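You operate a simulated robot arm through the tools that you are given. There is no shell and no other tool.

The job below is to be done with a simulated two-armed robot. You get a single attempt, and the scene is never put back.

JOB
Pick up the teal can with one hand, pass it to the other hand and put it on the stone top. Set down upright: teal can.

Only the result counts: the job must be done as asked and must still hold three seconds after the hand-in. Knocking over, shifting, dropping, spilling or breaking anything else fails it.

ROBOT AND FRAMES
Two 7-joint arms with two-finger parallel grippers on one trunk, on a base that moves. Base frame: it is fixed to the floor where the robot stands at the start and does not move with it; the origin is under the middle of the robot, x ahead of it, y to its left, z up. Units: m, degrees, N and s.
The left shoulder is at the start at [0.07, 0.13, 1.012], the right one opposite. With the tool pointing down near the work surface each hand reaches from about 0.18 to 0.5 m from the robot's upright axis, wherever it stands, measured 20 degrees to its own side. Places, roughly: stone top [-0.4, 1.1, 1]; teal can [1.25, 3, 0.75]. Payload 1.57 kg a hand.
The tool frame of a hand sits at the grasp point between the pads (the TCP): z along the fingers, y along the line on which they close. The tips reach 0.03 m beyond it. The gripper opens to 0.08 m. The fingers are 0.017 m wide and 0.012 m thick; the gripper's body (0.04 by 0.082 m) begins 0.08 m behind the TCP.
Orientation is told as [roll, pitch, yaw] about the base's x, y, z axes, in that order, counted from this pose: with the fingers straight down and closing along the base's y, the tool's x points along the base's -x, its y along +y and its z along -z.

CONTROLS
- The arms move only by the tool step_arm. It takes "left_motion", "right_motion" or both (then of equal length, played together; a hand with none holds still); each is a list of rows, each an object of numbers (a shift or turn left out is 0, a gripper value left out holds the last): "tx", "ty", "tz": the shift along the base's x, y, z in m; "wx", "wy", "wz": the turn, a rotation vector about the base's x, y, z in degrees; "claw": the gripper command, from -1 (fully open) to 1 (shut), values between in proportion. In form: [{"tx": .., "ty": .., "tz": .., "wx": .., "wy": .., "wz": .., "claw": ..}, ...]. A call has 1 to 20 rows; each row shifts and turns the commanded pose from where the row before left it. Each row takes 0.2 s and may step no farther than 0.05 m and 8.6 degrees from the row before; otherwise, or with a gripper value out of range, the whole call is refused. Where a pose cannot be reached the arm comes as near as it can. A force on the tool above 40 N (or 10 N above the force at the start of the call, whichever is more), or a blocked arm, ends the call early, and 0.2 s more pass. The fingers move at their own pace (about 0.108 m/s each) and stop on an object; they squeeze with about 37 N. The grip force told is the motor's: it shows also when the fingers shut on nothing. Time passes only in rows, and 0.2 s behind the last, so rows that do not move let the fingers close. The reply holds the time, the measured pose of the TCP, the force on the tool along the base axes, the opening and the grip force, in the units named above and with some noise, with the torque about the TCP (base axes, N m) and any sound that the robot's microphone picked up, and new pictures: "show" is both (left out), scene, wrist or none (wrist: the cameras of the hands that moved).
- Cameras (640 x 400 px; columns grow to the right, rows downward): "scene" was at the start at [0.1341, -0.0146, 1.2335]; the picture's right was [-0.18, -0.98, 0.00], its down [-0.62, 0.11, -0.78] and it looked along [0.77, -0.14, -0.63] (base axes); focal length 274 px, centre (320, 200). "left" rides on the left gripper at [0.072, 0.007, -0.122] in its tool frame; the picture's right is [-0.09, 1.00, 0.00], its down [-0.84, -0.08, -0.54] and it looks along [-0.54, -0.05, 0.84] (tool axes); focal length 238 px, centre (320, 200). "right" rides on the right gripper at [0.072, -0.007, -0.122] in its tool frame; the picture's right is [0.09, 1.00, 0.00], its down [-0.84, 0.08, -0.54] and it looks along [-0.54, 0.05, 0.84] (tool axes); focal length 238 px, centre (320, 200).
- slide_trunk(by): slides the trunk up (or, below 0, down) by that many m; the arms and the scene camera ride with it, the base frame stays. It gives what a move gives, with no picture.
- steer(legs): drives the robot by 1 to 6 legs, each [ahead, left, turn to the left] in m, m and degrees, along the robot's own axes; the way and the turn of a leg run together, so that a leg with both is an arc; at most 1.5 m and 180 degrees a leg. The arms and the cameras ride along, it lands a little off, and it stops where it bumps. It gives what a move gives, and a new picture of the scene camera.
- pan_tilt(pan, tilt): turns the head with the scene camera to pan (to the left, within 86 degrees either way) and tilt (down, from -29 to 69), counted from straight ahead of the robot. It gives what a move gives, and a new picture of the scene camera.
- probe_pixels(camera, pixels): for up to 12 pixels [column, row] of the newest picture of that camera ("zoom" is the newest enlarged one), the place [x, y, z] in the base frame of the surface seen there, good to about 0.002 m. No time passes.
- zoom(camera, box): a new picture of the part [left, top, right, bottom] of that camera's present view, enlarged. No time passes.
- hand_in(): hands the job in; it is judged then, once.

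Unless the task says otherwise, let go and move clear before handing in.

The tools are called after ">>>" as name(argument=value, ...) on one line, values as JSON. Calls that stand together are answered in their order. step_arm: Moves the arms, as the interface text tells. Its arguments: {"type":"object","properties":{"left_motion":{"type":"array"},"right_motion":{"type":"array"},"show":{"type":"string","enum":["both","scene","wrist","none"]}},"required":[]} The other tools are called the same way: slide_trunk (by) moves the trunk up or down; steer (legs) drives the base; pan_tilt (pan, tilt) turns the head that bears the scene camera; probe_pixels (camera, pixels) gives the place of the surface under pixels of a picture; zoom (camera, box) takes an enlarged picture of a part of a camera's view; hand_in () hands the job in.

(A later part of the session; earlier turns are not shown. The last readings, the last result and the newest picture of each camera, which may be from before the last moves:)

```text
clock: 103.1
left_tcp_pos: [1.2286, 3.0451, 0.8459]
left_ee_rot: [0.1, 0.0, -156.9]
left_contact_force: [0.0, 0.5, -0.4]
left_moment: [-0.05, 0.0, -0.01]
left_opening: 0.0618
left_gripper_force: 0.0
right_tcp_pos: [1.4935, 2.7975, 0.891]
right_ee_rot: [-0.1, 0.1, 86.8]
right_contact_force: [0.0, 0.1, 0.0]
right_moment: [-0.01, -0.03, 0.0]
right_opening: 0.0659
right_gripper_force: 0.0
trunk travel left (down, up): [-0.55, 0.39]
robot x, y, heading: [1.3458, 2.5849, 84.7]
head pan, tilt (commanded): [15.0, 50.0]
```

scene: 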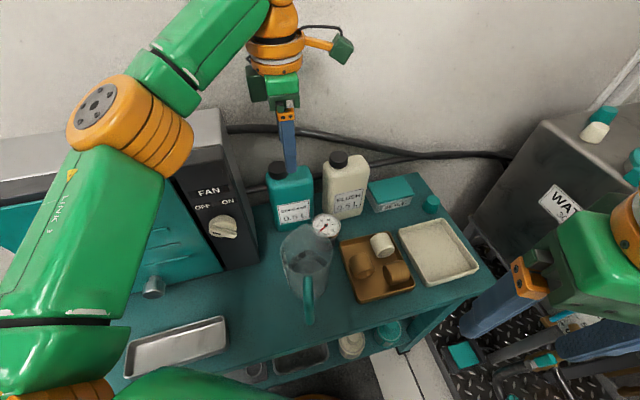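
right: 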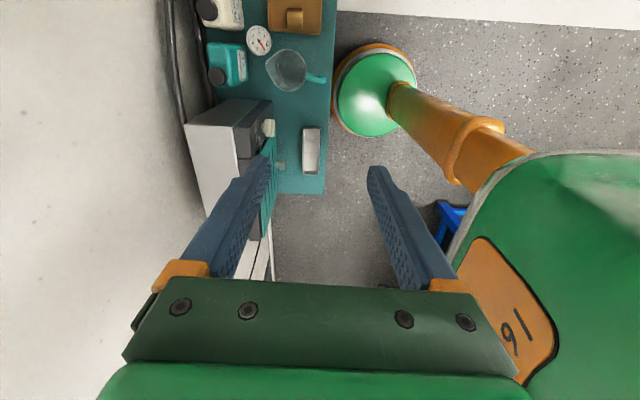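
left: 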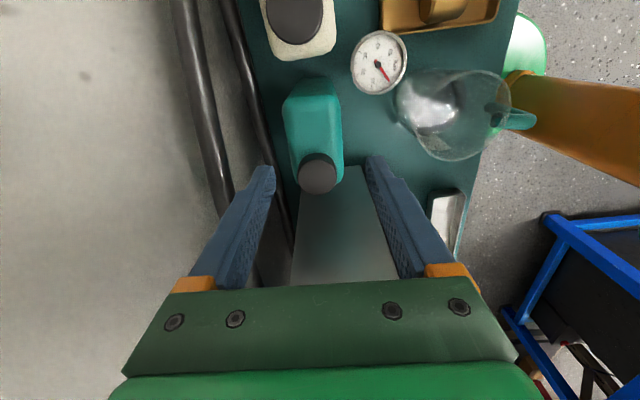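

The tool is back at its earlier pose without tilt, and the knob and label pixels look unchanged. I'll probe the same oven points as before to confirm nothing moved.

>>> probe_pixels(camera="scene", pixels=[[200, 130], [160, 250], [222, 227], [235, 180], [100, 95], [160, 130], [120, 140], [60, 250], [180, 60], [30, 340], [290, 195], [345, 190]])

>>> zoom(camera="scene", box=[0, 60, 320, 260])

```text
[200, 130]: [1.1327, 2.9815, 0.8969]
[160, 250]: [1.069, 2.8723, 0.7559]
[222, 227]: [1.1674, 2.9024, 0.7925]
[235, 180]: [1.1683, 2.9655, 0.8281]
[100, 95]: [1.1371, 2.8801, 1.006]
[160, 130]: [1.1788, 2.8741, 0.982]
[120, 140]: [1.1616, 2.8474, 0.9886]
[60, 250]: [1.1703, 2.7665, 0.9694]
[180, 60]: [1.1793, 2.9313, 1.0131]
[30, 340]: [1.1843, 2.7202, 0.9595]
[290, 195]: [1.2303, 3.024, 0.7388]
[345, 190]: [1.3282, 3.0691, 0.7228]
```

```text
2.00 times, centred on (160, 160) of scene
```

zoom: 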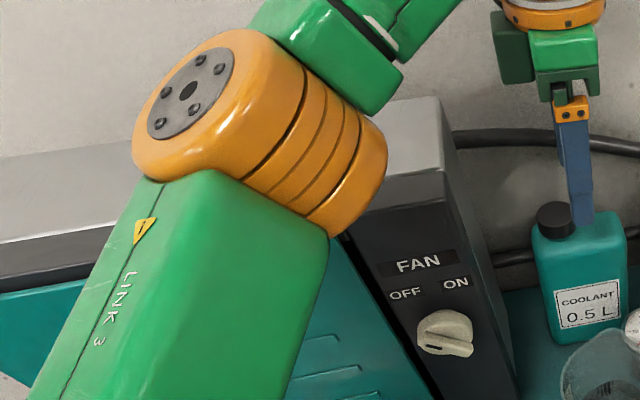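

Nothing moved: the oven corner reads the same as before (1.133, 2.98, 0.896). I'll raise the trunk 0.15 m so the elbow passes above the oven, then lower the hand from there and watch the elbow.

>>> slide_trunk(by=0.15)

>>> step_arm(left_motion=[{"tz": -0.03}, {"tz": -0.03}, {"tz": -0.03}, {"tz": -0.03}, {"tz": -0.03}, {}], show="both")

```text
clock: 104.9
left_tcp_pos: [1.2284, 3.0434, 0.9965]
left_ee_rot: [0.1, 0.0, -156.9]
left_contact_force: [0.0, 0.4, 0.4]
left_moment: [-0.02, 0.02, 0.0]
left_opening: 0.0624
left_gripper_force: 0.0
right_tcp_pos: [1.4946, 2.7957, 1.039]
right_ee_rot: [-0.1, 0.1, 86.8]
right_contact_force: [0.4, -0.3, 0.0]
right_moment: [0.0, 0.03, 0.04]
right_opening: 0.0661
right_gripper_force: 0.1
trunk travel left (down, up): [-0.7, 0.24]
robot x, y, heading: [1.3491, 2.5843, 85.1]
head pan, tilt (commanded): [15.0, 50.0]
```

```text
clock: 106.3
left_tcp_pos: [1.2287, 3.0435, 0.8464]
left_ee_rot: [0.0, 0.1, -156.9]
left_contact_force: [-0.1, 0.1, 0.3]
left_moment: [-0.01, 0.0, 0.02]
left_opening: 0.0618
left_gripper_force: 0.1
right_tcp_pos: [1.4944, 2.7947, 1.0397]
right_ee_rot: [-0.1, 0.0, 86.8]
right_contact_force: [-0.8, 0.9, -0.4]
right_moment: [-0.01, 0.03, 0.01]
right_opening: 0.066
right_gripper_force: 0.1
trunk travel left (down, up): [-0.7, 0.24]
robot x, y, heading: [1.351, 2.5822, 84.9]
head pan, tilt (commanded): [15.0, 50.0]
```

scene: 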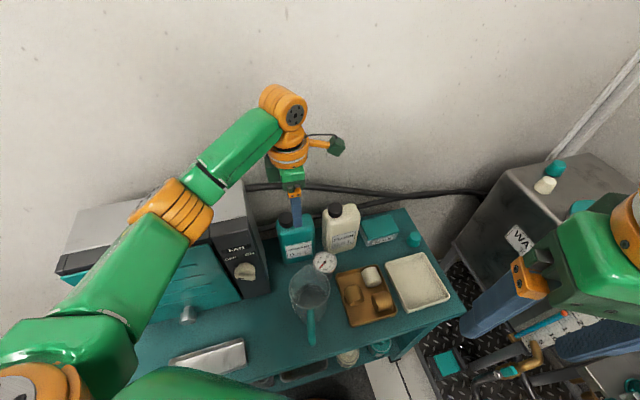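
left: 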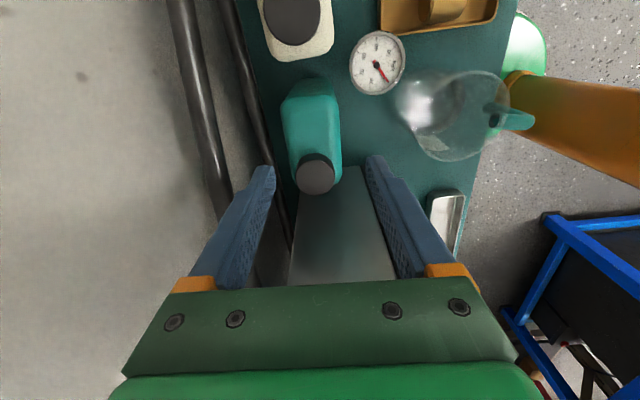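

>>> probe_pixels(camera="scene", pixels=[[180, 205], [208, 218], [150, 205], [185, 235], [145, 270], [200, 185], [225, 160], [70, 260], [60, 330], [190, 315], [215, 205], [110, 245]])

```text
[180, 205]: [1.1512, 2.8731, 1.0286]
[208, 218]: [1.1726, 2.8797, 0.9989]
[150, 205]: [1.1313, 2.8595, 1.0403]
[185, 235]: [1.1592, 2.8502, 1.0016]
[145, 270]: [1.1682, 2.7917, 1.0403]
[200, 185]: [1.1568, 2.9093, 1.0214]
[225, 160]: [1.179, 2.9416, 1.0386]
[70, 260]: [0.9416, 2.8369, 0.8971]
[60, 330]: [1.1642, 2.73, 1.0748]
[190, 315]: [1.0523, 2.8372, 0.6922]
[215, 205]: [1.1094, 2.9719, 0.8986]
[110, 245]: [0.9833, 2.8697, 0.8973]
```

The elbow's lower side is at about 0.95 with the oven top at 0.898, so it could touch again on descent. I'll raise the trunk another 0.09 m and descend in stages while checking.

>>> slide_trunk(by=0.09)

>>> step_arm(left_motion=[{"tz": -0.03}, {"tz": -0.03}, {"tz": -0.03}, {}], show="scene")

```text
clock: 107.5
left_tcp_pos: [1.229, 3.0436, 0.936]
left_ee_rot: [0.0, 0.0, -156.9]
left_contact_force: [0.9, -0.2, 0.4]
left_moment: [0.0, 0.03, 0.01]
left_opening: 0.062
left_gripper_force: 0.0
right_tcp_pos: [1.4949, 2.7954, 1.131]
right_ee_rot: [-0.2, 0.0, 86.8]
right_contact_force: [0.3, 0.3, -0.5]
right_moment: [-0.03, 0.02, 0.0]
right_opening: 0.066
right_gripper_force: 0.0
trunk travel left (down, up): [-0.79, 0.15]
robot x, y, heading: [1.3521, 2.5826, 84.9]
head pan, tilt (commanded): [15.0, 50.0]
```

```text
clock: 108.5
left_tcp_pos: [1.2284, 3.0443, 0.8469]
left_ee_rot: [0.1, 0.0, -156.9]
left_contact_force: [0.0, 0.3, -0.3]
left_moment: [0.02, 0.0, 0.02]
left_opening: 0.0621
left_gripper_force: 0.1
right_tcp_pos: [1.4936, 2.7967, 1.1319]
right_ee_rot: [-0.1, 0.0, 86.8]
right_contact_force: [-0.3, -0.5, -0.2]
right_moment: [0.01, -0.02, -0.02]
right_opening: 0.066
right_gripper_force: 0.1
trunk travel left (down, up): [-0.79, 0.15]
robot x, y, heading: [1.351, 2.5804, 84.8]
head pan, tilt (commanded): [15.0, 50.0]
```

scene: 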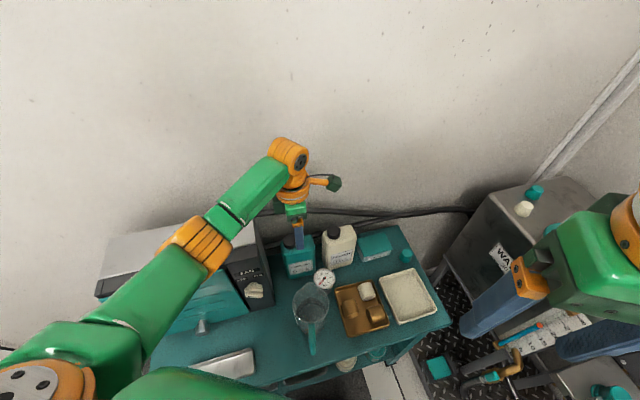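

>>> probe_pixels(camera="scene", pixels=[[200, 240], [228, 255], [205, 270], [180, 235], [235, 265], [160, 290], [220, 225]])

>>> step_arm(left_motion=[{"tz": -0.02}, {"tz": -0.02}, {}], show="both")

```text
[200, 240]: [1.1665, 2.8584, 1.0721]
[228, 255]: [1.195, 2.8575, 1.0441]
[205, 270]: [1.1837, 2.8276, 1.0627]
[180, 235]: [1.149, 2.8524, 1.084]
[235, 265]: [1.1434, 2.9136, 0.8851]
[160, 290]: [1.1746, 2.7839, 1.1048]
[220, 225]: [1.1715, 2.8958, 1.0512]
```

```text
clock: 109.3
left_tcp_pos: [1.2289, 3.0434, 0.8054]
left_ee_rot: [-0.1, -0.1, -156.9]
left_contact_force: [-0.1, 1.0, 0.4]
left_moment: [0.0, -0.01, -0.01]
left_opening: 0.062
left_gripper_force: 0.0
right_tcp_pos: [1.494, 2.7969, 1.1307]
right_ee_rot: [-0.1, 0.0, 86.8]
right_contact_force: [-0.3, 0.0, -0.2]
right_moment: [0.0, 0.01, 0.0]
right_opening: 0.0662
right_gripper_force: 0.1
trunk travel left (down, up): [-0.79, 0.15]
robot x, y, heading: [1.35, 2.5832, 84.8]
head pan, tilt (commanded): [15.0, 50.0]
```

scene: 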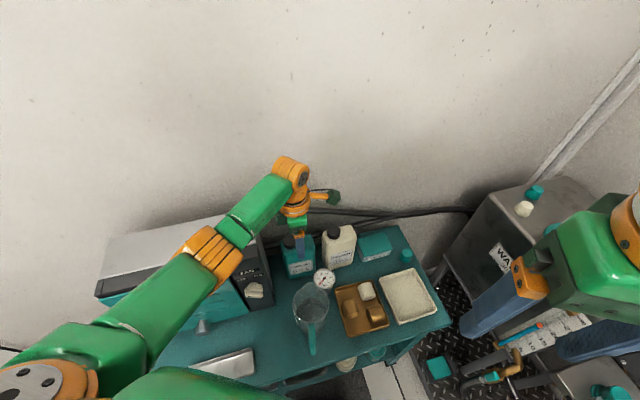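
left: 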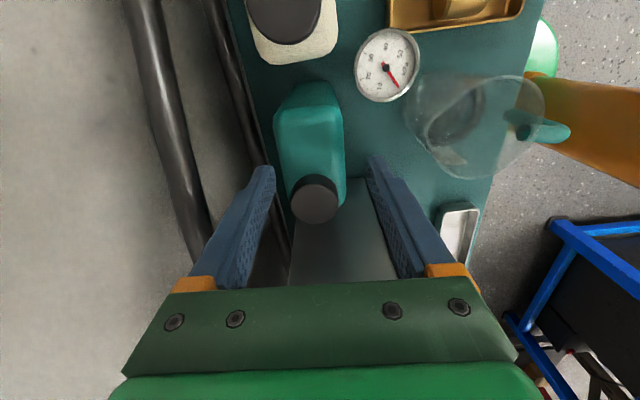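

The fingertips are now level with the can's top and centred on it. I'll check the elbow height again before the last 6 cm.

>>> probe_pixels(camera="scene", pixels=[[205, 250], [235, 265], [215, 280], [195, 245], [225, 235], [240, 275], [255, 290]])

>>> zoom(camera="scene", box=[140, 150, 380, 300])

```text
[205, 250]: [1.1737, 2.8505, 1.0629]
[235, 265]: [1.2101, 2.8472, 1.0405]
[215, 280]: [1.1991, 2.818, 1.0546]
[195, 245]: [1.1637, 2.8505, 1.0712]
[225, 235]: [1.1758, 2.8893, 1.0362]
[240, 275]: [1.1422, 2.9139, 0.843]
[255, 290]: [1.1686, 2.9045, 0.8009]
```

```text
2.67 times, centred on (260, 225) of scene
```

zoom: 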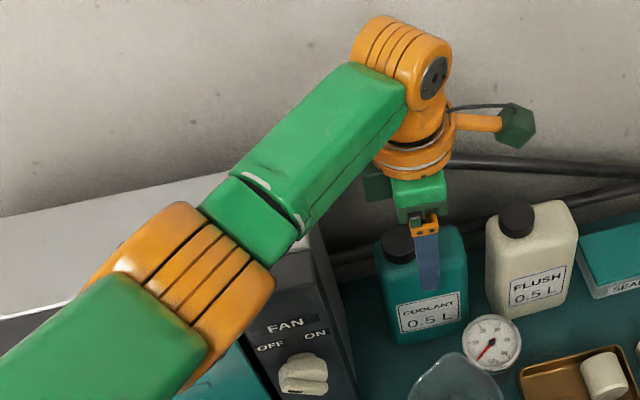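

The elbow top stays at about 1.06 m, well above the oven, so I'll continue the last 6 cm down.

>>> step_arm(left_motion=[{"tz": -0.02}, {"tz": -0.02}, {"tz": -0.021}, {}], show="both")

```text
clock: 110.3
left_tcp_pos: [1.2272, 3.0381, 0.7474]
left_ee_rot: [0.2, -0.1, -156.9]
left_contact_force: [-0.8, 2.6, 0.6]
left_moment: [0.07, 0.0, 0.03]
left_opening: 0.0635
left_gripper_force: 0.3
left hand out of reach, approached as far as the arm can: row 3
right_tcp_pos: [1.494, 2.7964, 1.1301]
right_ee_rot: [-0.1, 0.1, 86.9]
right_contact_force: [0.5, -0.3, -0.2]
right_moment: [-0.01, 0.01, 0.01]
right_opening: 0.0658
right_gripper_force: 0.1
trunk travel left (down, up): [-0.79, 0.15]
robot x, y, heading: [1.3478, 2.5847, 84.8]
head pan, tilt (commanded): [15.0, 50.0]
```

scene: 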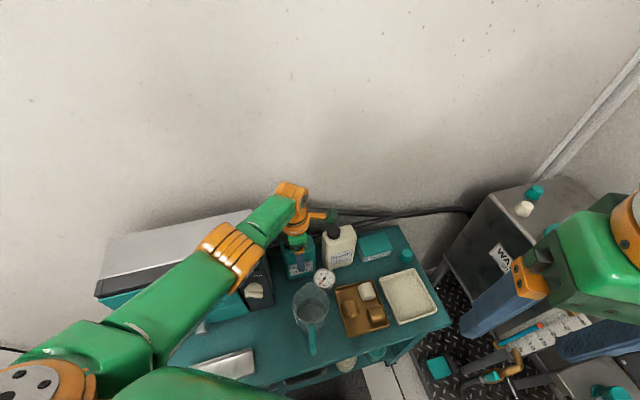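
left: 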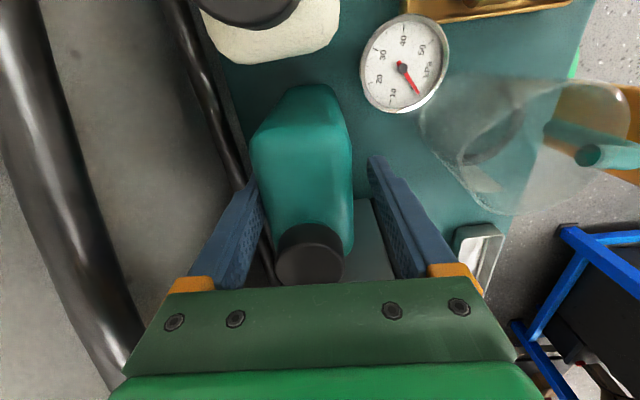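

The hand hit its reach limit 6 mm short and the rear finger just touches the can (2.6 N). I'll lift 3 cm, re-centre, and lower the trunk by 3 cm to regain reach; the elbow still has room.

>>> step_arm(left_motion=[{"tz": 0.02}, {"tz": 0.02}, {"ty": 0.007}, {}], show="none")

>>> slide_trunk(by=-0.04)

```text
clock: 111.3
left_tcp_pos: [1.2265, 3.0458, 0.7874]
left_ee_rot: [0.0, 0.0, -156.9]
left_contact_force: [0.2, 0.1, -0.7]
left_moment: [0.03, 0.04, 0.04]
left_opening: 0.0619
left_gripper_force: 0.0
right_tcp_pos: [1.4944, 2.7951, 1.1327]
right_ee_rot: [-0.2, 0.0, 86.8]
right_contact_force: [0.7, -0.9, -0.2]
right_moment: [-0.01, 0.0, 0.02]
right_opening: 0.0658
right_gripper_force: 0.0
trunk travel left (down, up): [-0.79, 0.15]
robot x, y, heading: [1.3499, 2.5836, 84.8]
head pan, tilt (commanded): [15.0, 50.0]
```

```text
clock: 112.2
left_tcp_pos: [1.2272, 3.0448, 0.7465]
left_ee_rot: [-0.1, 0.1, -156.9]
left_contact_force: [0.1, 0.3, 0.3]
left_moment: [-0.01, -0.01, -0.01]
left_opening: 0.0619
left_gripper_force: 0.1
right_tcp_pos: [1.4939, 2.796, 1.0903]
right_ee_rot: [0.0, -0.1, 86.9]
right_contact_force: [0.6, -0.8, 0.1]
right_moment: [0.05, -0.03, 0.0]
right_opening: 0.0658
right_gripper_force: 0.1
trunk travel left (down, up): [-0.75, 0.19]
robot x, y, heading: [1.3535, 2.5842, 84.9]
head pan, tilt (commanded): [15.0, 50.0]
```

The TCP is now at (1.227, 3.045, 0.747) with no contact. I'll check the view before closing.

>>> zoom(camera="left", box=[160, 60, 480, 300])

>>> zoom(camera="scene", box=[180, 150, 400, 310])

```text
1.67 times, centred on (320, 180) of left
```

zoom: 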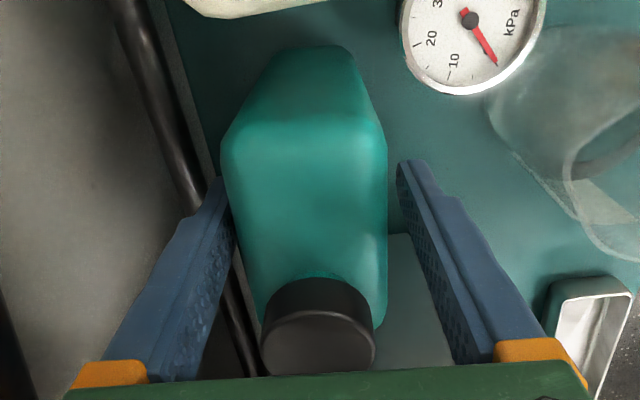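

```text
2.50 times, centred on (290, 230) of scene
```

zoom: 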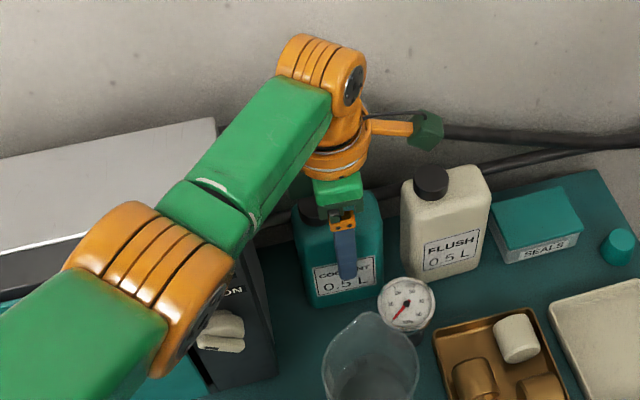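

The can sits about 4 mm nearer the rear finger. I'll shift 3 mm toward the wall to centre it, then close gently.

>>> step_arm(left_motion=[{"tx": -0.0014, "ty": 0.0032}, {}], show="none")

>>> step_arm(left_motion=[{"claw": -0.3}, {"claw": -0.1}, {"claw": 0.2}, {"claw": 1}, {"claw": 1}], show="both")

```text
clock: 112.8
left_tcp_pos: [1.2258, 3.0481, 0.7479]
left_ee_rot: [0.1, 0.0, -156.9]
left_contact_force: [0.3, 0.7, 0.0]
left_moment: [-0.01, -0.04, 0.04]
left_opening: 0.0624
left_gripper_force: 0.0
right_tcp_pos: [1.4947, 2.7959, 1.091]
right_ee_rot: [-0.2, 0.0, 86.9]
right_contact_force: [0.2, -0.7, -0.3]
right_moment: [0.01, 0.03, -0.01]
right_opening: 0.0661
right_gripper_force: 0.1
trunk travel left (down, up): [-0.75, 0.19]
robot x, y, heading: [1.3465, 2.5829, 84.9]
head pan, tilt (commanded): [15.0, 50.0]
```

```text
clock: 114.0
left_tcp_pos: [1.2263, 3.0487, 0.7465]
left_ee_rot: [0.0, 0.0, -156.8]
left_contact_force: [1.1, -1.4, 0.9]
left_moment: [-0.12, -0.05, -0.04]
left_opening: 0.0497
left_gripper_force: 36.9
right_tcp_pos: [1.4957, 2.7962, 1.0919]
right_ee_rot: [-0.1, -0.1, 86.8]
right_contact_force: [-0.2, 0.5, -1.3]
right_moment: [-0.01, 0.03, -0.01]
right_opening: 0.0658
right_gripper_force: 0.2
trunk travel left (down, up): [-0.75, 0.19]
robot x, y, heading: [1.3513, 2.5839, 84.9]
head pan, tilt (commanded): [15.0, 50.0]
```

scene: 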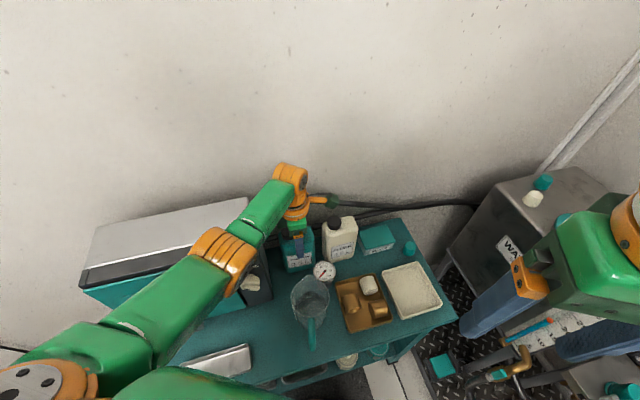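
left: 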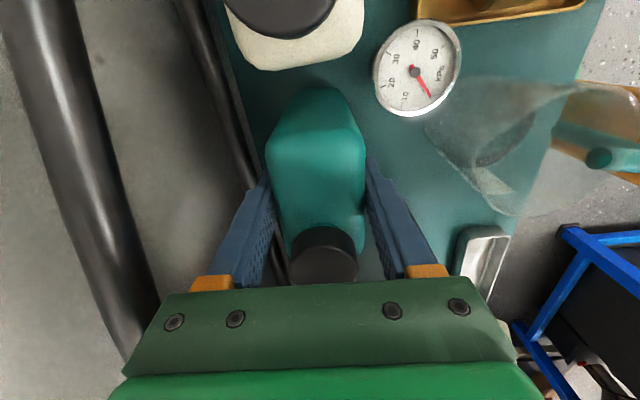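

The grip closed on the can at 0.0497 m with 37 N. I'll lift it slowly and check the load.

>>> step_arm(left_motion=[{"tz": 0.01}, {"tz": 0.015}, {"tz": 0.02}, {}], show="both")

```text
clock: 115.0
left_tcp_pos: [1.2264, 3.0495, 0.792]
left_ee_rot: [0.0, 0.0, -157.0]
left_contact_force: [0.0, -0.5, -5.3]
left_moment: [0.04, -0.01, 0.0]
left_opening: 0.0497
left_gripper_force: 37.5
right_tcp_pos: [1.4939, 2.7961, 1.0905]
right_ee_rot: [-0.1, 0.1, 86.8]
right_contact_force: [-0.2, 0.4, -0.4]
right_moment: [-0.03, -0.04, -0.01]
right_opening: 0.0661
right_gripper_force: 0.1
trunk travel left (down, up): [-0.75, 0.19]
robot x, y, heading: [1.3486, 2.5836, 85.1]
head pan, tilt (commanded): [15.0, 50.0]
```

scene: 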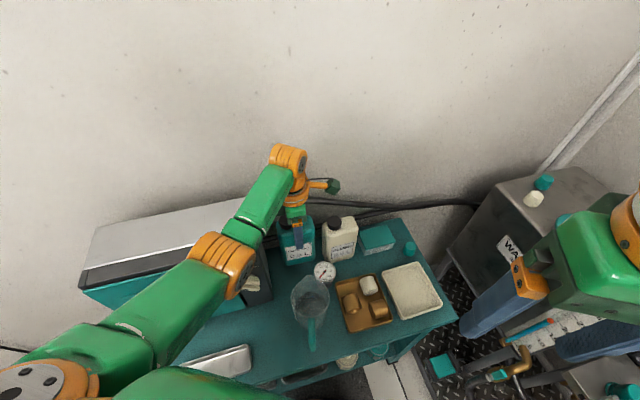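
left: 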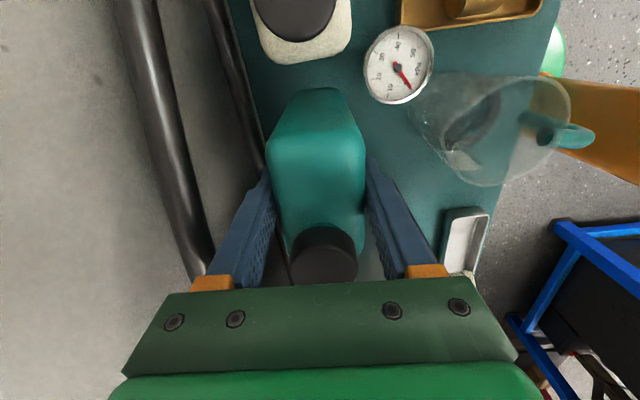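

The can is off the table (about 5.3 N, roughly 0.54 kg) and hangs straight. I'll lift it well above the jug and caps.

>>> step_arm(left_motion=[{"tz": 0.03}, {"tz": 0.03}, {"tz": 0.03}, {"tz": 0.03}, {}], show="scene")

```text
clock: 116.2
left_tcp_pos: [1.2238, 3.049, 0.913]
left_ee_rot: [0.0, -0.2, -156.9]
left_contact_force: [0.1, 0.7, -5.3]
left_moment: [0.01, 0.0, 0.01]
left_opening: 0.0497
left_gripper_force: 37.4
right_tcp_pos: [1.4935, 2.7965, 1.0899]
right_ee_rot: [-0.1, 0.1, 86.7]
right_contact_force: [-0.1, 0.1, 0.6]
right_moment: [-0.03, -0.01, 0.0]
right_opening: 0.066
right_gripper_force: 0.0
trunk travel left (down, up): [-0.75, 0.19]
robot x, y, heading: [1.3511, 2.5828, 84.6]
head pan, tilt (commanded): [15.0, 50.0]
```

scene: 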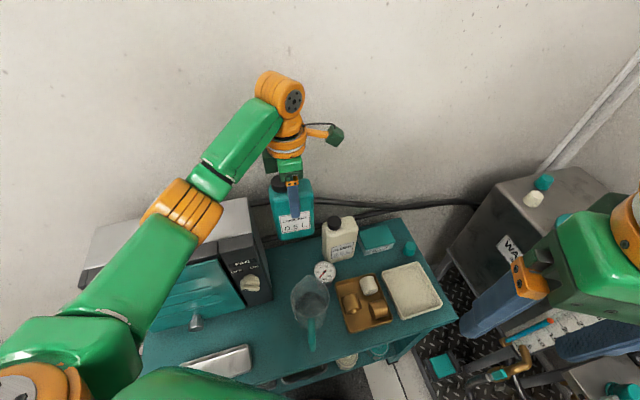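

The can now hangs at TCP z=0.913, its bottom at about 0.786. I'll raise the trunk and then back straight away from the table along the room axis so the can clears the oven and jug.

>>> slide_trunk(by=0.12)

>>> steer(legs=[[-0.43, -0.25, 0]])

```text
clock: 117.7
left_tcp_pos: [1.2245, 3.0491, 1.0318]
left_ee_rot: [0.1, 0.0, -156.8]
left_contact_force: [-0.6, 0.0, -5.8]
left_moment: [0.03, -0.01, 0.02]
left_opening: 0.0497
left_gripper_force: 36.9
right_tcp_pos: [1.4935, 2.7987, 1.2103]
right_ee_rot: [-0.1, 0.0, 86.8]
right_contact_force: [-0.4, -0.4, 1.1]
right_moment: [-0.03, -0.01, 0.01]
right_opening: 0.0657
right_gripper_force: 0.1
trunk travel left (down, up): [-0.87, 0.07]
robot x, y, heading: [1.3488, 2.5842, 84.9]
head pan, tilt (commanded): [15.0, 50.0]
```

```text
clock: 120.6
left_tcp_pos: [1.4348, 2.5992, 1.0308]
left_ee_rot: [0.2, 0.1, -157.0]
left_contact_force: [0.2, -0.1, -5.5]
left_moment: [0.0, -0.05, 0.01]
left_opening: 0.0499
left_gripper_force: 36.7
right_tcp_pos: [1.7035, 2.3487, 1.2095]
right_ee_rot: [-0.2, 0.2, 86.7]
right_contact_force: [-0.7, 0.0, 0.0]
right_moment: [-0.01, -0.01, -0.03]
right_opening: 0.0657
right_gripper_force: 0.1
trunk travel left (down, up): [-0.87, 0.07]
robot x, y, heading: [1.5568, 2.1313, 84.7]
head pan, tilt (commanded): [15.0, 50.0]
```

scene: 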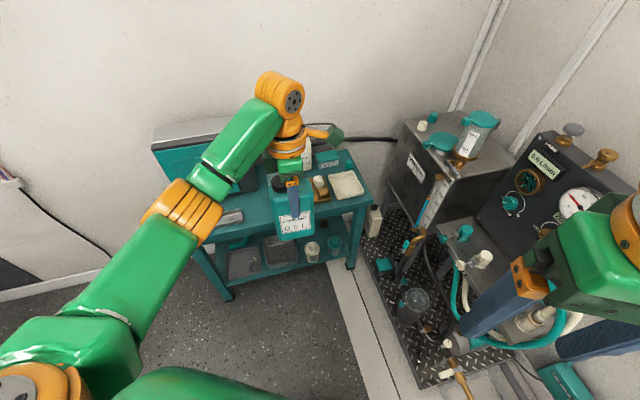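

The can is clear of the table. The right hand is near the test stand, so I'll back further into the open aisle for the handover.

>>> steer(legs=[[-0.75, -0.6, 0], [0, 0, 30]])

>>> pan_tilt(pan=0, tilt=50)

```text
clock: 127.1
left_tcp_pos: [1.7566, 1.6757, 1.0319]
left_ee_rot: [0.2, -0.1, -127.3]
left_contact_force: [0.7, -0.2, -6.2]
left_moment: [0.04, 0.02, -0.02]
left_opening: 0.0499
left_gripper_force: 37.1
right_tcp_pos: [2.1137, 1.5873, 1.2097]
right_ee_rot: [-0.1, 0.2, 116.5]
right_contact_force: [-0.4, 0.5, -0.6]
right_moment: [0.01, 0.0, 0.0]
right_opening: 0.0662
right_gripper_force: 0.1
trunk travel left (down, up): [-0.87, 0.07]
robot x, y, heading: [2.0935, 1.3308, 114.4]
head pan, tilt (commanded): [15.0, 50.0]
```

scene: 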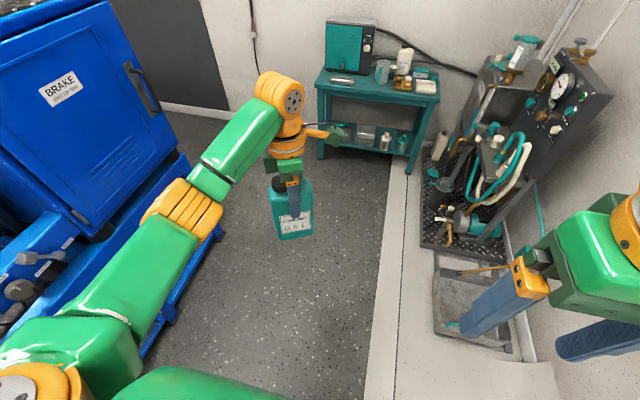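

```text
clock: 127.9
left_tcp_pos: [1.7554, 1.6739, 1.0327]
left_ee_rot: [0.2, 0.0, -127.3]
left_contact_force: [0.3, -0.4, -4.8]
left_moment: [0.04, -0.01, 0.0]
left_opening: 0.0498
left_gripper_force: 37.4
right_tcp_pos: [2.113, 1.588, 1.211]
right_ee_rot: [-0.1, 0.1, 116.4]
right_contact_force: [0.1, -0.7, 0.1]
right_moment: [0.01, 0.0, 0.01]
right_opening: 0.0661
right_gripper_force: 0.0
trunk travel left (down, up): [-0.87, 0.07]
robot x, y, heading: [2.0912, 1.328, 114.7]
head pan, tilt (commanded): [0.0, 50.0]
```

scene: 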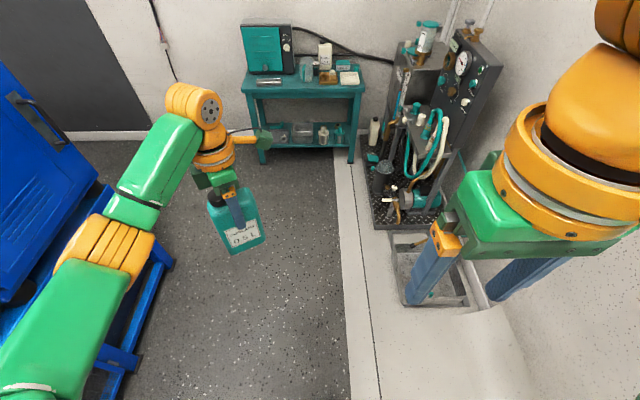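

The handover space is clear, and the left hand holds the can 0.45 m ahead. I'll first test turning the right hand so it can come in from the right: yaw about -92° while moving it to the centre-right.

>>> step_arm(right_motion=[{"tx": -0.0073, "ty": 0.0058, "tz": -0.0167, "wz": -7.65, "claw": -1}, {"tx": -0.0073, "ty": 0.0058, "tz": -0.0167, "wz": -7.65}, {"tx": -0.0073, "ty": 0.0058, "tz": -0.0167, "wz": -7.65}, {"tx": -0.0073, "ty": 0.0058, "tz": -0.0167, "wz": -7.65}, {"tx": -0.0073, "ty": 0.0058, "tz": -0.0167, "wz": -7.65}, {"tx": -0.0073, "ty": 0.0058, "tz": -0.0167, "wz": -7.65}, {"tx": -0.0073, "ty": 0.0058, "tz": -0.0167, "wz": -7.65}, {"tx": -0.0073, "ty": 0.0058, "tz": -0.0167, "wz": -7.65}, {"tx": -0.0073, "ty": 0.0058, "tz": -0.0167, "wz": -7.65}, {"tx": -0.0073, "ty": 0.0058, "tz": -0.0167, "wz": -7.65}, {"tx": -0.0073, "ty": 0.0058, "tz": -0.0167, "wz": -7.65}, {"tx": -0.0073, "ty": 0.0058, "tz": -0.0167, "wz": -7.65}], show="scene")

```text
clock: 130.5
left_tcp_pos: [1.756, 1.6742, 1.0311]
left_ee_rot: [0.1, 0.0, -127.3]
left_contact_force: [0.4, -0.1, -5.5]
left_moment: [0.01, 0.0, -0.02]
left_opening: 0.0498
left_gripper_force: 37.0
right_tcp_pos: [2.0263, 1.6579, 1.0084]
right_ee_rot: [-0.2, 0.0, 24.4]
right_contact_force: [0.5, 0.8, -0.2]
right_moment: [-0.02, 0.03, 0.01]
right_opening: 0.0803
right_gripper_force: 0.0
trunk travel left (down, up): [-0.87, 0.07]
robot x, y, heading: [2.0942, 1.3289, 114.5]
head pan, tilt (commanded): [0.0, 50.0]
```

scene: 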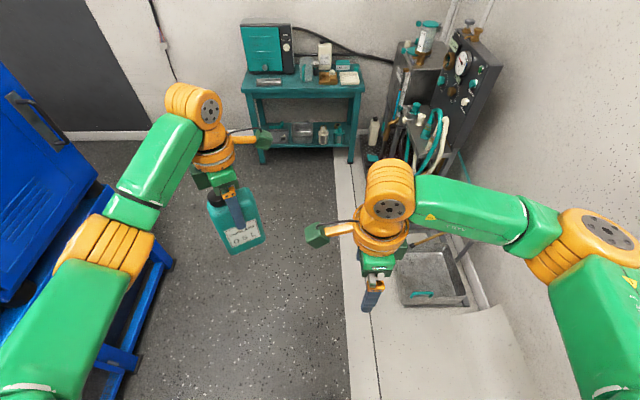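

The right hand turned freely (rel. yaw -90°, camera to the left). Now I'll roll it about the fore-aft axis so the fingers swing toward the left, in two stages.

>>> step_arm(right_motion=[{"wx": -2.91, "wy": 6.37}, {"wx": -2.91, "wy": 6.37}, {"wx": -2.91, "wy": 6.37}, {"wx": -2.91, "wy": 6.37}, {"wx": -2.91, "wy": 6.37}, {"wx": -2.91, "wy": 6.37}], show="scene")

```text
clock: 131.9
left_tcp_pos: [1.7563, 1.6743, 1.0324]
left_ee_rot: [0.1, -0.1, -127.3]
left_contact_force: [0.4, 0.3, -5.1]
left_moment: [0.0, 0.01, 0.04]
left_opening: 0.0497
left_gripper_force: 37.2
right_tcp_pos: [2.027, 1.6564, 1.01]
right_ee_rot: [-0.1, 42.0, 24.6]
right_contact_force: [0.2, 0.0, 0.6]
right_moment: [-0.01, -0.04, 0.01]
right_opening: 0.0799
right_gripper_force: 0.1
trunk travel left (down, up): [-0.87, 0.07]
robot x, y, heading: [2.0907, 1.3314, 114.5]
head pan, tilt (commanded): [0.0, 50.0]
```

scene: 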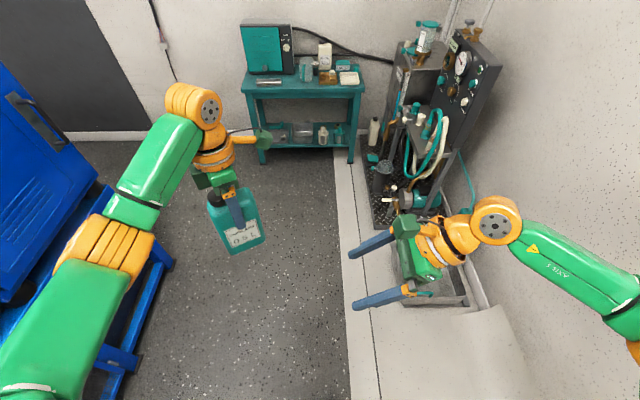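

>>> step_arm(right_motion=[{"wx": -2.91, "wy": 6.37}, {"wx": -2.91, "wy": 6.37}, {"wx": -2.91, "wy": 6.37}, {"wx": -2.91, "wy": 6.37}, {}], show="both")

```text
clock: 133.1
left_tcp_pos: [1.7561, 1.6735, 1.0317]
left_ee_rot: [0.1, 0.1, -127.3]
left_contact_force: [0.1, 0.0, -4.9]
left_moment: [-0.03, -0.05, 0.01]
left_opening: 0.0498
left_gripper_force: 37.0
right_tcp_pos: [2.027, 1.6566, 1.0092]
right_ee_rot: [-0.3, 70.2, 24.4]
right_contact_force: [-0.1, 0.0, -0.2]
right_moment: [0.01, 0.0, 0.02]
right_opening: 0.0802
right_gripper_force: 0.1
trunk travel left (down, up): [-0.87, 0.07]
robot x, y, heading: [2.0946, 1.3285, 114.5]
head pan, tilt (commanded): [0.0, 50.0]
```

scene: 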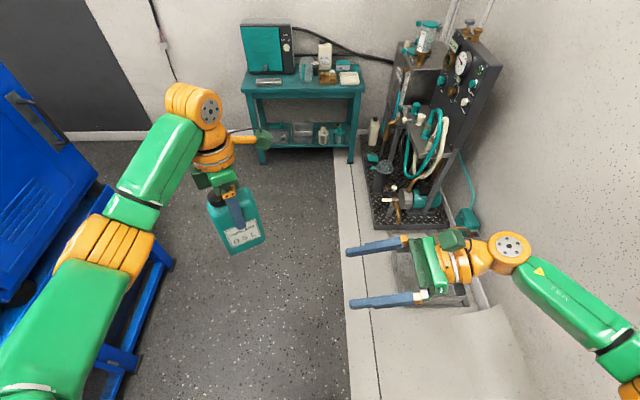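
right: 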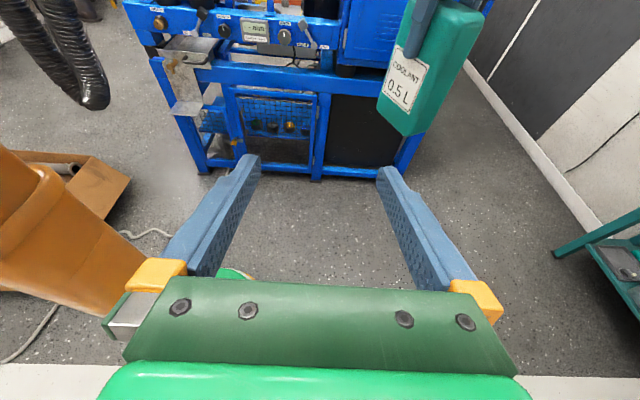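

The right hand is now level-pointing left, 20° below horizontal, and its view shows the can ahead at (430, 60). I'll bring the can in front of it, turning the left hand to -155.6° so the faces line up with the right fingers.

>>> step_arm(left_motion=[{"tx": 0.01918, "ty": -0.00878, "tz": 0.0012, "wz": -3.54}, {"tx": 0.01918, "ty": -0.00878, "tz": 0.0012, "wz": -3.54}, {"tx": 0.01918, "ty": -0.00878, "tz": 0.0012, "wz": -3.54}, {"tx": 0.01918, "ty": -0.00878, "tz": 0.0012, "wz": -3.54}, {"tx": 0.01918, "ty": -0.00878, "tz": 0.0012, "wz": -3.54}, {"tx": 0.01918, "ty": -0.00878, "tz": 0.0012, "wz": -3.54}, {"tx": 0.01918, "ty": -0.00878, "tz": 0.0012, "wz": -3.54}, {"tx": 0.01918, "ty": -0.00878, "tz": 0.0012, "wz": -3.54}, {}], show="both")

>>> zoom(camera="right", box=[0, 0, 640, 400])

```text
clock: 135.1
left_tcp_pos: [1.9093, 1.603, 1.0419]
left_ee_rot: [0.0, 0.0, -155.6]
left_contact_force: [0.5, -0.3, -5.7]
left_moment: [-0.02, -0.02, 0.02]
left_opening: 0.0499
left_gripper_force: 37.6
right_tcp_pos: [2.0269, 1.6574, 1.0102]
right_ee_rot: [-0.2, 70.1, 24.4]
right_contact_force: [-0.5, 0.2, 0.1]
right_moment: [0.02, -0.02, 0.03]
right_opening: 0.08
right_gripper_force: 0.1
trunk travel left (down, up): [-0.87, 0.07]
robot x, y, heading: [2.0964, 1.3291, 114.5]
head pan, tilt (commanded): [0.0, 50.0]
```

scene: 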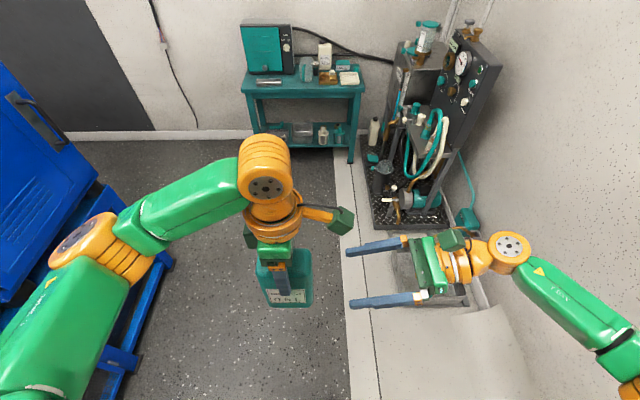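
left: 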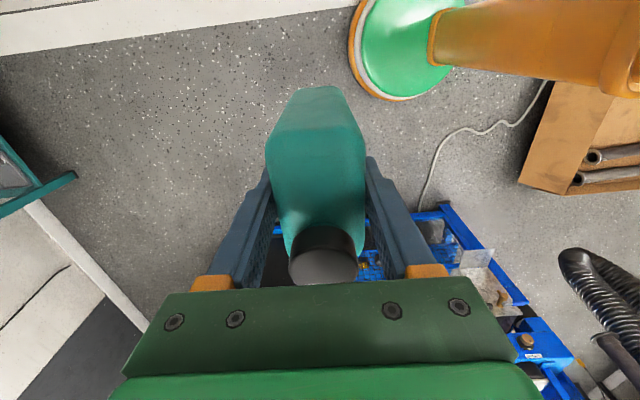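

```text
1.00 times, centred on (320, 200) of right (not enlarged: the box is as wide or as high as the picture)
```

zoom: 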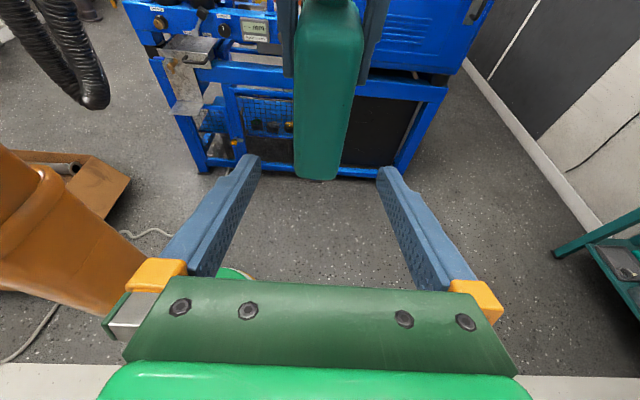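

The can hangs edge-on between the right fingers (columns 295-362 versus pads 250-385). I'll probe the can's edges in the right camera's view to confirm fore-aft alignment before moving in.

>>> probe_pixels(camera="zoom", pixels=[[300, 80], [328, 80], [355, 80], [300, 130], [322, 130], [345, 130], [318, 170], [250, 175], [387, 185], [365, 50], [290, 40]])

```text
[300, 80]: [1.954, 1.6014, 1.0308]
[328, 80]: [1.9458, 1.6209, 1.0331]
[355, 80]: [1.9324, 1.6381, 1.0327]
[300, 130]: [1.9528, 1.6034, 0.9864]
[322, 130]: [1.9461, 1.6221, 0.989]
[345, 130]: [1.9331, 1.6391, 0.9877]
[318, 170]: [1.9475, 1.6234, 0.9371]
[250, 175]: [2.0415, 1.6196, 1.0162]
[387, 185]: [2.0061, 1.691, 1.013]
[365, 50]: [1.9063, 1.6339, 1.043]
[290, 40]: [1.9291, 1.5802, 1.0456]
```

The can's mid-plane and the right TCP agree within about 1 mm. I'll move the right hand in along its pointing direction, halfway first.

>>> step_arm(right_motion=[{"tx": -0.0186, "ty": -0.0084, "tz": -0.00745}, {"tx": -0.0186, "ty": -0.0084, "tz": -0.00745}, {"tx": -0.0186, "ty": -0.0084, "tz": -0.00745}, {}], show="both")

```text
clock: 136.1
left_tcp_pos: [1.9115, 1.6046, 1.0422]
left_ee_rot: [0.2, 0.0, -155.7]
left_contact_force: [0.4, -0.4, -5.3]
left_moment: [0.03, -0.05, 0.02]
left_opening: 0.0497
left_gripper_force: 36.8
right_tcp_pos: [1.9719, 1.6322, 0.9858]
right_ee_rot: [-0.3, 69.9, 24.5]
right_contact_force: [0.7, 1.2, -0.3]
right_moment: [0.01, 0.01, 0.01]
right_opening: 0.08
right_gripper_force: 0.0
trunk travel left (down, up): [-0.87, 0.07]
robot x, y, heading: [2.0919, 1.3281, 114.5]
head pan, tilt (commanded): [0.0, 50.0]
```

scene: 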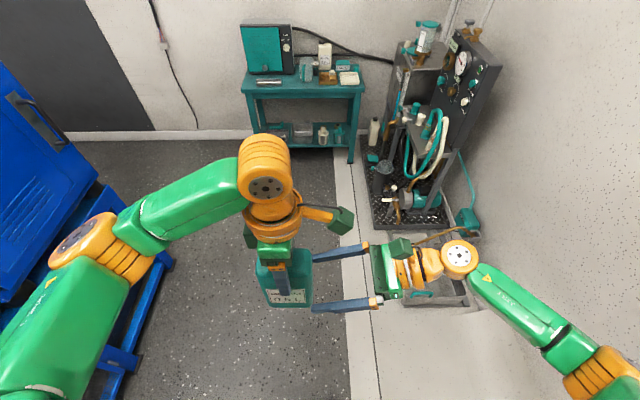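
right: 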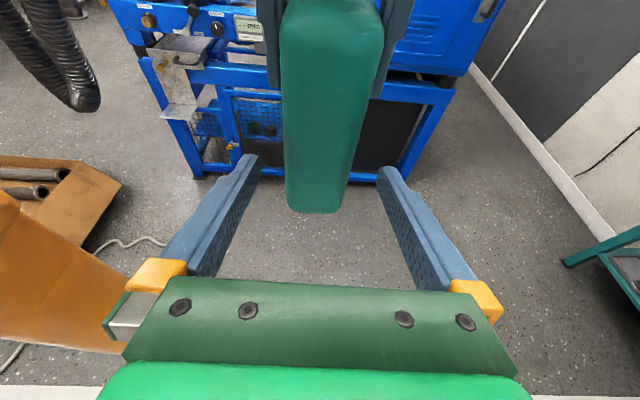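

>>> probe_pixels(camera="scene", pixels=[[400, 243], [395, 252], [342, 218], [345, 228], [335, 232], [410, 250], [318, 213], [400, 270]])

>>> zoom(camera="scene", box=[220, 180, 500, 330])

```text
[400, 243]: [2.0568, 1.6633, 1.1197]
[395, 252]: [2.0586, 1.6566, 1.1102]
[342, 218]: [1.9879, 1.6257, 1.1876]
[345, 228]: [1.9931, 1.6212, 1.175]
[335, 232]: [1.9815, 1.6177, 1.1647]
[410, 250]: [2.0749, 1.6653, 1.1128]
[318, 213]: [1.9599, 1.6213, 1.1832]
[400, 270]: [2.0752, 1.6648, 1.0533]
```

```text
2.29 times, centred on (360, 255) of scene
```

zoom: 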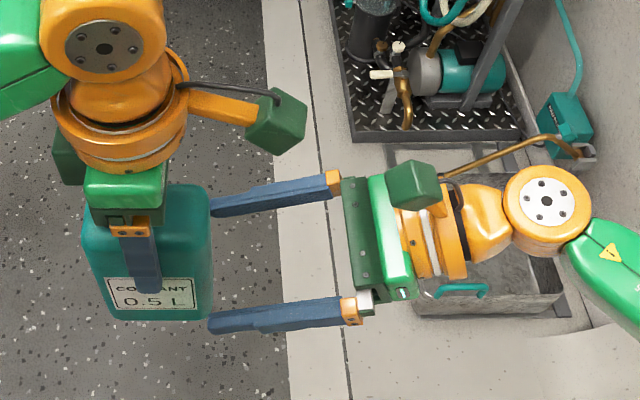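

The right camera box will pass about 5 cm under the left one, and the fingers straddle the can cleanly. I'll finish moving in.

>>> step_arm(right_motion=[{"tx": -0.0186, "ty": -0.0084, "tz": -0.00745}, {"tx": -0.0186, "ty": -0.0084, "tz": -0.00745}, {"tx": -0.0186, "ty": -0.0084, "tz": -0.00745}, {}], show="both")

```text
clock: 137.1
left_tcp_pos: [1.9098, 1.6039, 1.0422]
left_ee_rot: [0.1, 0.0, -155.7]
left_contact_force: [-0.3, -0.3, -5.9]
left_moment: [0.02, -0.04, 0.0]
left_opening: 0.0498
left_gripper_force: 37.0
right_tcp_pos: [1.9143, 1.608, 0.9632]
right_ee_rot: [-0.2, 69.9, 24.5]
right_contact_force: [-0.6, -0.4, 0.3]
right_moment: [0.02, 0.0, -0.04]
right_opening: 0.0799
right_gripper_force: 0.1
trunk travel left (down, up): [-0.87, 0.07]
robot x, y, heading: [2.0953, 1.33, 114.4]
head pan, tilt (commanded): [0.0, 50.0]
```

scene: 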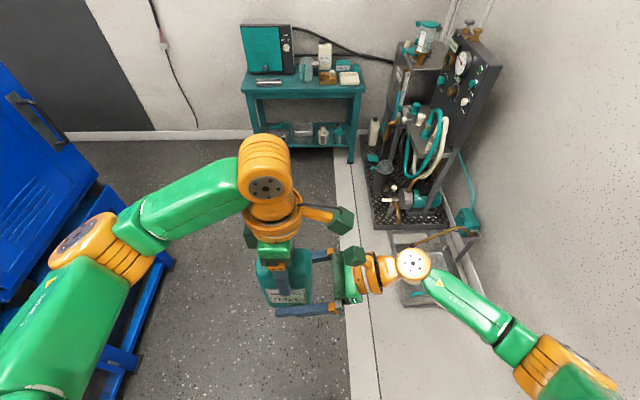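
right: 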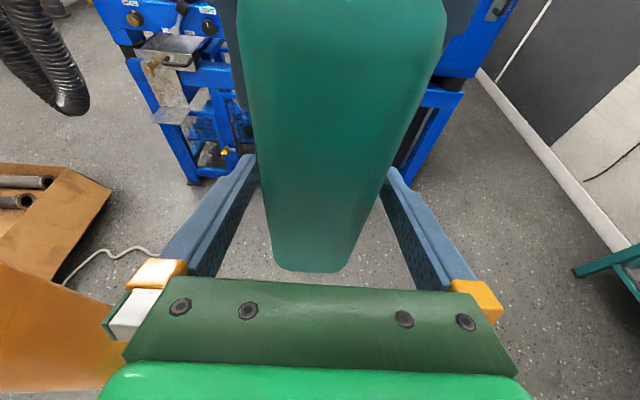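

The right fingers straddle the lower half of the can with no contact. Now I'll close the right hand on it while the left keeps holding.

>>> step_arm(right_motion=[{"claw": -0.6}, {"claw": -0.4}, {"claw": -0.2}, {"claw": 0.2}, {"claw": 1}, {"claw": 1}], show="both")

```text
clock: 138.5
left_tcp_pos: [1.9102, 1.6042, 1.0423]
left_ee_rot: [0.0, 0.0, -155.5]
left_contact_force: [-15.3, 17.1, -9.7]
left_moment: [0.62, -0.11, 0.89]
left_opening: 0.0498
left_gripper_force: 37.3
right_tcp_pos: [1.9159, 1.6069, 0.965]
right_ee_rot: [-0.3, 70.0, 24.5]
right_contact_force: [15.5, -16.7, 3.2]
right_moment: [0.71, 1.24, -0.73]
right_opening: 0.0499
right_gripper_force: 37.1
trunk travel left (down, up): [-0.87, 0.07]
robot x, y, heading: [2.0935, 1.3326, 114.4]
head pan, tilt (commanded): [0.0, 50.0]
```

scene: 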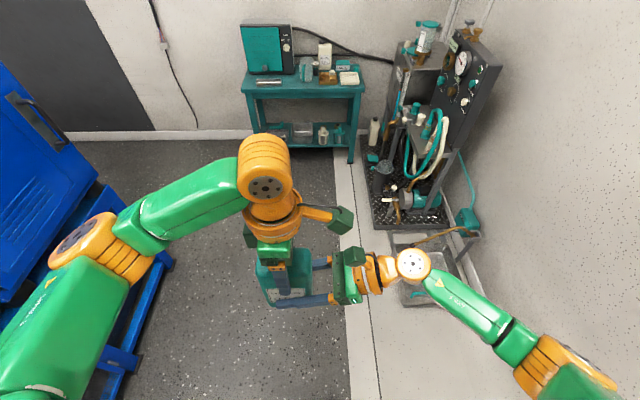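
right: 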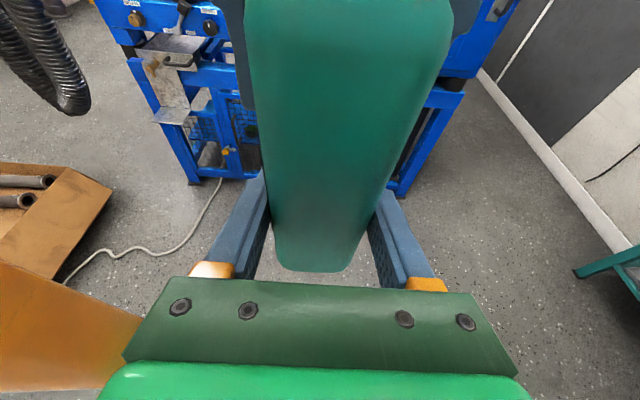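

Both hands hold the can (37 N each) but push against each other by about 22 N fore-aft. I'll ease the right hand back 1.5 mm to relieve that before letting go with the left.

>>> step_arm(right_motion=[{"tx": 0.0007, "ty": -0.0012}, {}], show="none")

```text
clock: 139.1
left_tcp_pos: [1.9098, 1.6026, 1.042]
left_ee_rot: [0.1, 0.0, -155.7]
left_contact_force: [-6.9, 9.3, -8.0]
left_moment: [0.79, 0.96, 0.48]
left_opening: 0.0499
left_gripper_force: 37.1
right_tcp_pos: [1.9161, 1.6056, 0.9627]
right_ee_rot: [-0.4, 70.0, 24.3]
right_contact_force: [7.0, -9.0, 2.4]
right_moment: [-0.03, -0.4, -0.4]
right_opening: 0.05
right_gripper_force: 37.5
trunk travel left (down, up): [-0.87, 0.07]
robot x, y, heading: [2.0909, 1.3324, 114.6]
head pan, tilt (commanded): [0.0, 50.0]
```

>>> step_arm(right_motion=[{"tx": 0.0005, "ty": -0.001}, {}], show="none")

```text
clock: 139.7
left_tcp_pos: [1.9106, 1.6016, 1.0423]
left_ee_rot: [0.2, -0.1, -155.9]
left_contact_force: [-0.7, -3.0, 0.3]
left_moment: [0.42, 0.16, -0.16]
left_opening: 0.0497
left_gripper_force: 37.1
right_tcp_pos: [1.9163, 1.6059, 0.9645]
right_ee_rot: [-0.1, 70.1, 24.4]
right_contact_force: [-0.1, 4.1, -0.2]
right_moment: [-0.74, -0.25, 0.14]
right_opening: 0.0497
right_gripper_force: 36.5
trunk travel left (down, up): [-0.87, 0.07]
robot x, y, heading: [2.0945, 1.3325, 114.5]
head pan, tilt (commanded): [0.0, 50.0]
```

The forces between the hands are now down to a few newtons. I'll open the left hand and leave the right holding.

>>> step_arm(left_motion=[{"claw": 0}, {"claw": -0.4}, {"claw": -0.8}, {}, {}], show="both")

```text
clock: 140.9
left_tcp_pos: [1.9097, 1.6031, 1.0417]
left_ee_rot: [0.0, 0.0, -155.6]
left_contact_force: [0.4, 0.2, 0.3]
left_moment: [0.0, -0.03, 0.03]
left_opening: 0.0722
left_gripper_force: 0.0
right_tcp_pos: [1.9166, 1.6041, 0.9657]
right_ee_rot: [-0.3, 70.0, 24.3]
right_contact_force: [-0.4, -0.7, 0.3]
right_moment: [0.03, -0.03, 0.01]
right_opening: 0.0499
right_gripper_force: 36.6
trunk travel left (down, up): [-0.87, 0.07]
robot x, y, heading: [2.0922, 1.3318, 114.2]
head pan, tilt (commanded): [0.0, 50.0]
```

scene: 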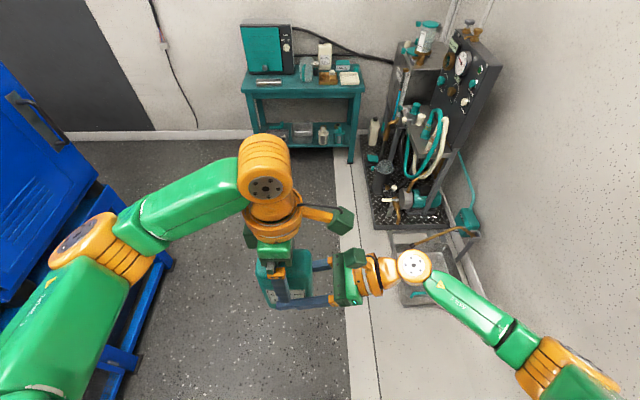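
left: 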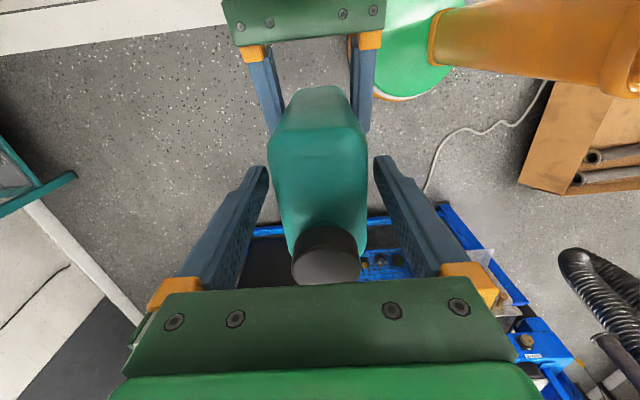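

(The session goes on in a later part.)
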